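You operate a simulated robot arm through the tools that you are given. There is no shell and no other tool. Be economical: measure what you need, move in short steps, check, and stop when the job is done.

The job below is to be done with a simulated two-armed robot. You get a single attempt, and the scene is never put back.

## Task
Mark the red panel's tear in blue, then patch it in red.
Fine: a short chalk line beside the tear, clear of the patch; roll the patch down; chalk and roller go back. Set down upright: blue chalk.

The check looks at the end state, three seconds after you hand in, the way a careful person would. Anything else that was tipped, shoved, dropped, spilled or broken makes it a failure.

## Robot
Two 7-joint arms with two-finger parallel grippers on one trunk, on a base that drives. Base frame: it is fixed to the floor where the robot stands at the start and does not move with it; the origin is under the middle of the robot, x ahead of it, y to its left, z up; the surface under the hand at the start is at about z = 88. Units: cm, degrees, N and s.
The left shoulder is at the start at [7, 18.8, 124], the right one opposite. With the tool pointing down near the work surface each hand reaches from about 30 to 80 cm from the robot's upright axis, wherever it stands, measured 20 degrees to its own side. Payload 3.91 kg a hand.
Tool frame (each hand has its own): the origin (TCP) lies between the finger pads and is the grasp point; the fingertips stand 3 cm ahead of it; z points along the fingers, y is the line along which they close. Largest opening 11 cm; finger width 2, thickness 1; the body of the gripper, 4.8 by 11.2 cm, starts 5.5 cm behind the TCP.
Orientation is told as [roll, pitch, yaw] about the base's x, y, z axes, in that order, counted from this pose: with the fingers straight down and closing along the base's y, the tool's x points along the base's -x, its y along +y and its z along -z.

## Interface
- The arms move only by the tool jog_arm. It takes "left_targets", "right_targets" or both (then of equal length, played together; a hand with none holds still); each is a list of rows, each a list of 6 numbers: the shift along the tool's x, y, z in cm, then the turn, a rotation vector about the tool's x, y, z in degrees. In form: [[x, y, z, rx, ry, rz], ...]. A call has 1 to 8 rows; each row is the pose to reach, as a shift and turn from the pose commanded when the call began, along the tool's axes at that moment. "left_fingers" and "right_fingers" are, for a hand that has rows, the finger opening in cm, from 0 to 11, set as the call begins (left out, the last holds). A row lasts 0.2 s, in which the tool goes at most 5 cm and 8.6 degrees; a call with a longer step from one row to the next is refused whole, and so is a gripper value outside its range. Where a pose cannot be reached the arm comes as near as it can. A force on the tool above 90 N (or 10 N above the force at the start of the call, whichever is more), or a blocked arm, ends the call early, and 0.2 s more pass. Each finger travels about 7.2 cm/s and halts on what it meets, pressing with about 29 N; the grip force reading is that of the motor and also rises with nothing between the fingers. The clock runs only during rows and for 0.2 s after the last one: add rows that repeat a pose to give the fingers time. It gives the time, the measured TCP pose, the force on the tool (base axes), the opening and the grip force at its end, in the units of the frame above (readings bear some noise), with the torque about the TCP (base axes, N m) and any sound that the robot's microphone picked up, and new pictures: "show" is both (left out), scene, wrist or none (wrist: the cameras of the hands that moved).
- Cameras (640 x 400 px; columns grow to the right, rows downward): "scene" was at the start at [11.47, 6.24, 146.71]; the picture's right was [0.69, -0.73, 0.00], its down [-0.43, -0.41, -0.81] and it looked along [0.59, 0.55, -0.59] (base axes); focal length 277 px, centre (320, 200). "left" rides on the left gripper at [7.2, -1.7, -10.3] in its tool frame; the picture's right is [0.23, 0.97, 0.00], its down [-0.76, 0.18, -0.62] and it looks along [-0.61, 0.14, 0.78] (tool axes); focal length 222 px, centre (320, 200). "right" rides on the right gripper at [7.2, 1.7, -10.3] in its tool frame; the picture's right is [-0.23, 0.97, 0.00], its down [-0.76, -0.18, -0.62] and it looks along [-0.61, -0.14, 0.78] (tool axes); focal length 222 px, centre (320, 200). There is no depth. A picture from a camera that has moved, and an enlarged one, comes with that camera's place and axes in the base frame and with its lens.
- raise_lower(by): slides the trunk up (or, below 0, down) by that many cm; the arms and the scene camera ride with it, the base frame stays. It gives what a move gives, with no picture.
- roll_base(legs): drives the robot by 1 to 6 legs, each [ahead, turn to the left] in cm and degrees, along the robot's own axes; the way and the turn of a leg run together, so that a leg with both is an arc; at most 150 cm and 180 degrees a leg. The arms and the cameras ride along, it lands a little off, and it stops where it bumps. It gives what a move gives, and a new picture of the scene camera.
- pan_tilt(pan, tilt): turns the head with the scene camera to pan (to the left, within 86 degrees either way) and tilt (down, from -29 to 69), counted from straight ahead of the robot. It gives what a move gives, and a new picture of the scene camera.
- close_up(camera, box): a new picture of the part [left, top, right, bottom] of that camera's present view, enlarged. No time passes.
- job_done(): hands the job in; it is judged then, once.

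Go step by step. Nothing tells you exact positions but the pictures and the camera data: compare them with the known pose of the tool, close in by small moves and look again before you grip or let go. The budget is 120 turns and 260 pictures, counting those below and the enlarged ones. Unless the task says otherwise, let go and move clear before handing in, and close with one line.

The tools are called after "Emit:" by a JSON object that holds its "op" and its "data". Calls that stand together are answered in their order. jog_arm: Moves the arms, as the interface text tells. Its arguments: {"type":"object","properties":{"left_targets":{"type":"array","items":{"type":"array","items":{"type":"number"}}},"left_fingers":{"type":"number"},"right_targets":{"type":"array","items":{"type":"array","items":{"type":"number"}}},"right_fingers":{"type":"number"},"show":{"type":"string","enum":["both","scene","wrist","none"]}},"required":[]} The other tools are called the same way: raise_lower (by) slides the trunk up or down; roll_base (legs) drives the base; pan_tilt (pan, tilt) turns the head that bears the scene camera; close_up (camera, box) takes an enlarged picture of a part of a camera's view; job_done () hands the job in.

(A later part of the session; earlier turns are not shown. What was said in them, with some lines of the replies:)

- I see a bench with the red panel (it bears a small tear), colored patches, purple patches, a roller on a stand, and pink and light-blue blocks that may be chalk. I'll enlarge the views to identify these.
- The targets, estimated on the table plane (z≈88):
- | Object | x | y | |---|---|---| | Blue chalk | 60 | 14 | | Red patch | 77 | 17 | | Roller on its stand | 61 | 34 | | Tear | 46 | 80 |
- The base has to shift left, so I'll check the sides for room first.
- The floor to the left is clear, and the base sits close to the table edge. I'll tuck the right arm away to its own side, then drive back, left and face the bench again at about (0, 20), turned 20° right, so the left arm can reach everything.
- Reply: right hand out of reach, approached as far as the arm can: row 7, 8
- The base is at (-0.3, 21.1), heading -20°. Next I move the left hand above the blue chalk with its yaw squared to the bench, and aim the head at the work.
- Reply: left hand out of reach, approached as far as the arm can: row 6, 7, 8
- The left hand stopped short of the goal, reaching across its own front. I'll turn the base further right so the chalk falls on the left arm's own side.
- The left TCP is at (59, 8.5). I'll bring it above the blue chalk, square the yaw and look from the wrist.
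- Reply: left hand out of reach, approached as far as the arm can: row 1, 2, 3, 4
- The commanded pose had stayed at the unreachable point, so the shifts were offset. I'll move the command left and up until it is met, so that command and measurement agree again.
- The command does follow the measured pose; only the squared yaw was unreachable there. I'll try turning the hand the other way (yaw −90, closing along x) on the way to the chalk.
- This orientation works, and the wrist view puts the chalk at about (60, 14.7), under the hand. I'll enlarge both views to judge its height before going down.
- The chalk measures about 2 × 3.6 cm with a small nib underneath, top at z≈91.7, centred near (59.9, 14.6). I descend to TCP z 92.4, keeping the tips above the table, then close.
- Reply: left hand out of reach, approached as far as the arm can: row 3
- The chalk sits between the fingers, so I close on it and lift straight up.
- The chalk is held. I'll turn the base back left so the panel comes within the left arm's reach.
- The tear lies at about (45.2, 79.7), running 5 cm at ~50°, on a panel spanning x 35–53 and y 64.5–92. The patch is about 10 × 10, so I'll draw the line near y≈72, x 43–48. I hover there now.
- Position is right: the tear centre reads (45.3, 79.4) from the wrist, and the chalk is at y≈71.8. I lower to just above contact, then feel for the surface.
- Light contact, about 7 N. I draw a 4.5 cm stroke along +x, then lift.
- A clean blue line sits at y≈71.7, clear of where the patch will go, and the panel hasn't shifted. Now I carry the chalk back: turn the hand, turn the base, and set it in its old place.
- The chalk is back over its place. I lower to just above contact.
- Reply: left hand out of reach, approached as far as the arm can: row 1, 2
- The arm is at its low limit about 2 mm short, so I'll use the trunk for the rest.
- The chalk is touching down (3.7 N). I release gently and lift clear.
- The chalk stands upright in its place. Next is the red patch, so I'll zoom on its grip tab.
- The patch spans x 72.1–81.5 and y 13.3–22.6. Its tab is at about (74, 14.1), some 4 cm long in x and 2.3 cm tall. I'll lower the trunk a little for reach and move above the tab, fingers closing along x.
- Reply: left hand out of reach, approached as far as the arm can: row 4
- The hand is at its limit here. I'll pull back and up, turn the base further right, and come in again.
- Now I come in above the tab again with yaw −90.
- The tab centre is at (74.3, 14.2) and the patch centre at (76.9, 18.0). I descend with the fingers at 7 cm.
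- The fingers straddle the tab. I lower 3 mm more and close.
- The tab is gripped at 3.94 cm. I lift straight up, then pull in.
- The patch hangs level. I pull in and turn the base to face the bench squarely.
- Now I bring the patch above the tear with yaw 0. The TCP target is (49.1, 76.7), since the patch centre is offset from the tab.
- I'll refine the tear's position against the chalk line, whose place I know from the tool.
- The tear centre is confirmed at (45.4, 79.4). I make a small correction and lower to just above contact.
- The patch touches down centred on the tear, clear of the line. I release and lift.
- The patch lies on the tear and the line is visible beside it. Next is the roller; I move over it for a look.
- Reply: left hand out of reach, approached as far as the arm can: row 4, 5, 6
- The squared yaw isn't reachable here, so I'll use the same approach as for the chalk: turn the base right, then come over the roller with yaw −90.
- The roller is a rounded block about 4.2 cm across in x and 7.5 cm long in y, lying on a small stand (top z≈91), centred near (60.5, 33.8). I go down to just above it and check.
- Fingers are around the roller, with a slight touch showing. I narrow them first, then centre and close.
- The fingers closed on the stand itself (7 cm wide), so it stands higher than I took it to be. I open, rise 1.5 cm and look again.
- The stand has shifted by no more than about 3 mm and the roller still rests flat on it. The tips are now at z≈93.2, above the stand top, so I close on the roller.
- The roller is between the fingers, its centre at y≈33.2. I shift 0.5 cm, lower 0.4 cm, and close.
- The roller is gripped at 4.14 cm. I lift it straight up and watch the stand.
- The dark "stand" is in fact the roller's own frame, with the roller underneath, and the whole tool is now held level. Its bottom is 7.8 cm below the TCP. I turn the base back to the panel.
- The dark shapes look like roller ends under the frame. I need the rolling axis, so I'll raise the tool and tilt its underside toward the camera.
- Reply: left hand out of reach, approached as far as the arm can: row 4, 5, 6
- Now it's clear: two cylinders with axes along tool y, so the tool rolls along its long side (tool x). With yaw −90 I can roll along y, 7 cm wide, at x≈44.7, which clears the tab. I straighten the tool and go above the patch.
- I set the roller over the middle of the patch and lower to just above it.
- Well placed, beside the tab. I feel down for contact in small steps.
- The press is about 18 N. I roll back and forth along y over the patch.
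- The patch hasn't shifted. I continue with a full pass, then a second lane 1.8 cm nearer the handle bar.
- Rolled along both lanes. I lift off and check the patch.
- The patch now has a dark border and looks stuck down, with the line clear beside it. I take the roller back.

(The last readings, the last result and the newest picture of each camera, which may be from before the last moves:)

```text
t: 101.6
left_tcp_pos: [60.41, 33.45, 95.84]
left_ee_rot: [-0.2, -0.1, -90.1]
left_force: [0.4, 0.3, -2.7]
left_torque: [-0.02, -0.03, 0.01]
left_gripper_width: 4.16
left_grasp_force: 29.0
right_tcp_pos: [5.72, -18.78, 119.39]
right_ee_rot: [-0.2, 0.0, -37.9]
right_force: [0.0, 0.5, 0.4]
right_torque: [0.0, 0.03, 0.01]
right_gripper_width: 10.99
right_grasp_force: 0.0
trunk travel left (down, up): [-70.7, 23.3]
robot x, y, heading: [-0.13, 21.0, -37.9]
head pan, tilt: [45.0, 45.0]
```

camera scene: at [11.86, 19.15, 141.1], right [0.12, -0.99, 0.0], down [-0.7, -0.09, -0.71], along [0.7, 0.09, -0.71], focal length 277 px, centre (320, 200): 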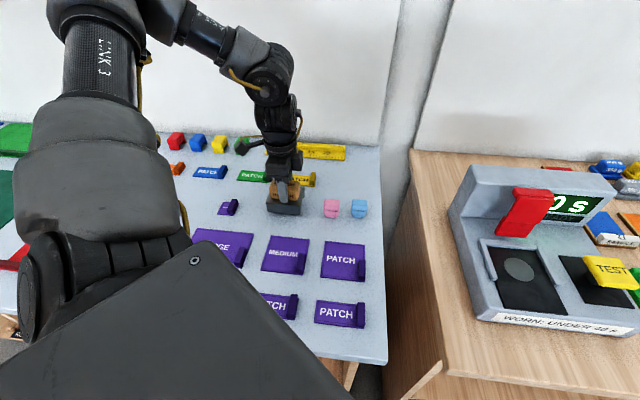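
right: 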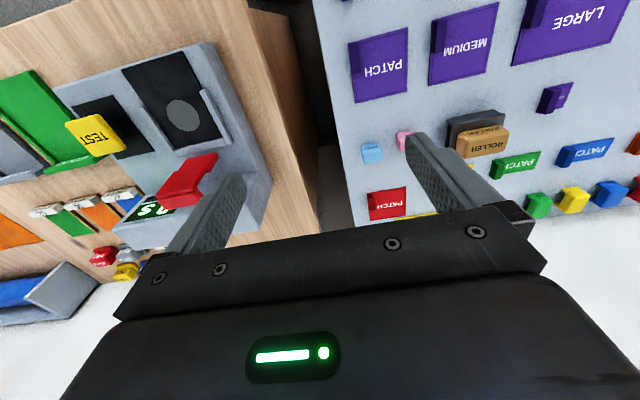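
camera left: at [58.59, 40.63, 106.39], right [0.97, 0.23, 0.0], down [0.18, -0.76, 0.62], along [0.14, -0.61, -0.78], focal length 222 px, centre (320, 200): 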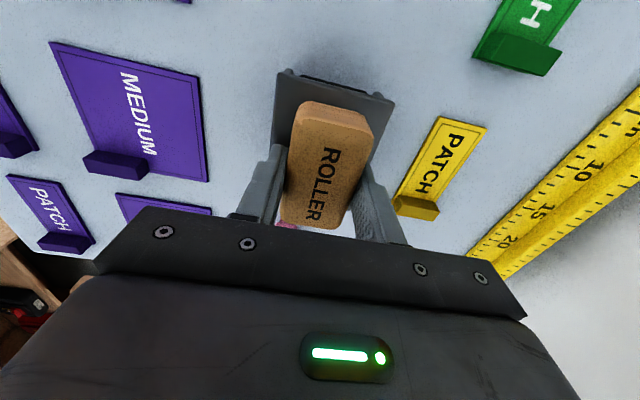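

Almost down. Another millimetre until it carries weight, then release.

Emit:
{"op": "jog_arm", "data": {"left_targets": [[0, 0, 0.1, 0, 0, 0], [0, 0, 0.1, 0, 0, 0]], "show": "none"}}

Emit:
{"op": "jog_arm", "data": {"left_targets": [[0, 0, 0, 0, 0, 0], [0, 0, 0, 0, 0, 0]], "left_fingers": 5.5, "show": "none"}}

Emit:
{"op": "jog_arm", "data": {"left_targets": [[0, 0, -2, 0, 0, 0], [0, 0, -6, 0, 0, 0], [0, 0, -10, 0, 0, 0], [0, 0, -14, 0, 0, 0]], "show": "both"}}

Emit:
{"op": "close_up", "data": {"camera": "scene", "box": [240, 145, 400, 245]}}

```text
t: 102.2
left_tcp_pos: [60.44, 33.39, 95.73]
left_ee_rot: [-0.1, -0.2, -90.1]
left_force: [2.6, 0.0, 0.7]
left_torque: [-0.07, -0.26, 0.04]
left_gripper_width: 4.21
left_grasp_force: 28.9
right_tcp_pos: [5.63, -18.72, 119.32]
right_ee_rot: [0.0, 0.0, -37.9]
right_force: [0.2, -0.1, -0.2]
right_torque: [0.01, 0.01, 0.01]
right_gripper_width: 11.0
right_grasp_force: 0.0
trunk travel left (down, up): [-70.7, 23.3]
robot x, y, heading: [-0.46, 21.02, -37.9]
head pan, tilt: [45.0, 45.0]
```

```text
t: 102.8
left_tcp_pos: [60.35, 33.46, 95.79]
left_ee_rot: [-0.2, -0.1, -90.1]
left_force: [-0.2, -0.3, -0.5]
left_torque: [0.02, -0.01, 0.02]
left_gripper_width: 5.49
left_grasp_force: 0.1
right_tcp_pos: [5.87, -18.7, 119.33]
right_ee_rot: [0.0, -0.1, -37.9]
right_force: [-0.1, 0.1, 0.1]
right_torque: [-0.02, 0.01, -0.01]
right_gripper_width: 11.01
right_grasp_force: 0.0
trunk travel left (down, up): [-70.7, 23.3]
robot x, y, heading: [-0.61, 21.32, -38.0]
head pan, tilt: [45.0, 45.0]
```

```text
t: 103.8
left_tcp_pos: [60.34, 33.51, 109.85]
left_ee_rot: [0.0, -0.2, -90.0]
left_force: [0.1, 0.5, 0.1]
left_torque: [0.0, -0.02, -0.01]
left_gripper_width: 5.48
left_grasp_force: 0.0
right_tcp_pos: [5.57, -18.78, 119.35]
right_ee_rot: [0.0, 0.0, -37.9]
right_force: [0.2, -0.1, 0.1]
right_torque: [-0.02, 0.0, 0.0]
right_gripper_width: 11.03
right_grasp_force: 0.0
trunk travel left (down, up): [-70.7, 23.3]
robot x, y, heading: [-0.15, 21.19, -38.1]
head pan, tilt: [45.0, 45.0]
camera scene: at [11.66, 19.13, 141.11], right [0.12, -0.99, 0.0], down [-0.7, -0.09, -0.71], along [0.7, 0.09, -0.71], focal length 277 px, centre (320, 200)
camera left: at [58.46, 40.68, 120.22], right [0.97, 0.23, 0.0], down [0.18, -0.76, 0.62], along [0.14, -0.61, -0.78], focal length 222 px, centre (320, 200)
```

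scene: 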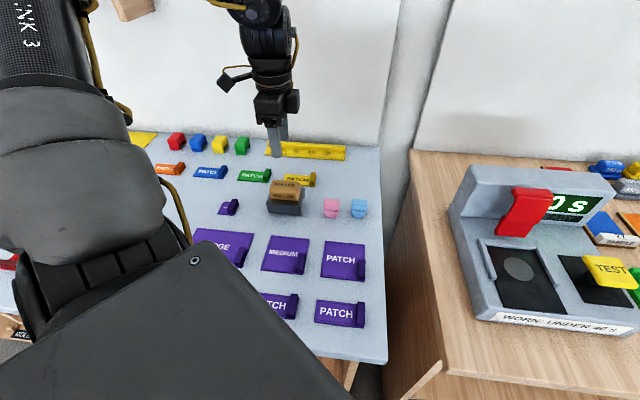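
left: 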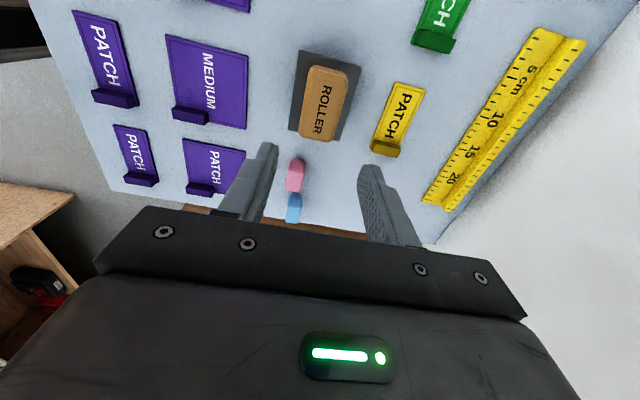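

```text
4.00 times, centred on (320, 195) of scene
camera zoom: at [11.66, 19.13, 141.11], right [0.12, -0.99, 0.0], down [-0.7, -0.09, -0.71], along [0.7, 0.09, -0.71], focal length 1106 px, centre (320, 220)
```

zoom: 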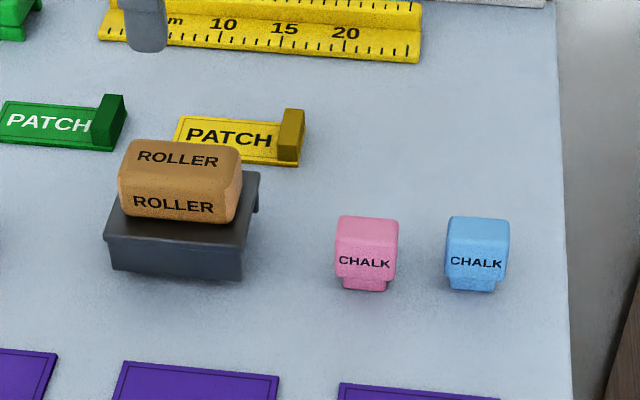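

The blue line and red patch are in place, the patch is rolled down, the roller is back in its spot and the blue chalk stands upright. Both hands are empty and clear, so I hand in.

Emit:
{"op": "job_done", "data": {}}

```text
The job is handed in.
```

The red panel's tear has a short blue chalk line beside it and a red patch rolled down over it; the roller is back in its place and the blue chalk stands upright in its own.
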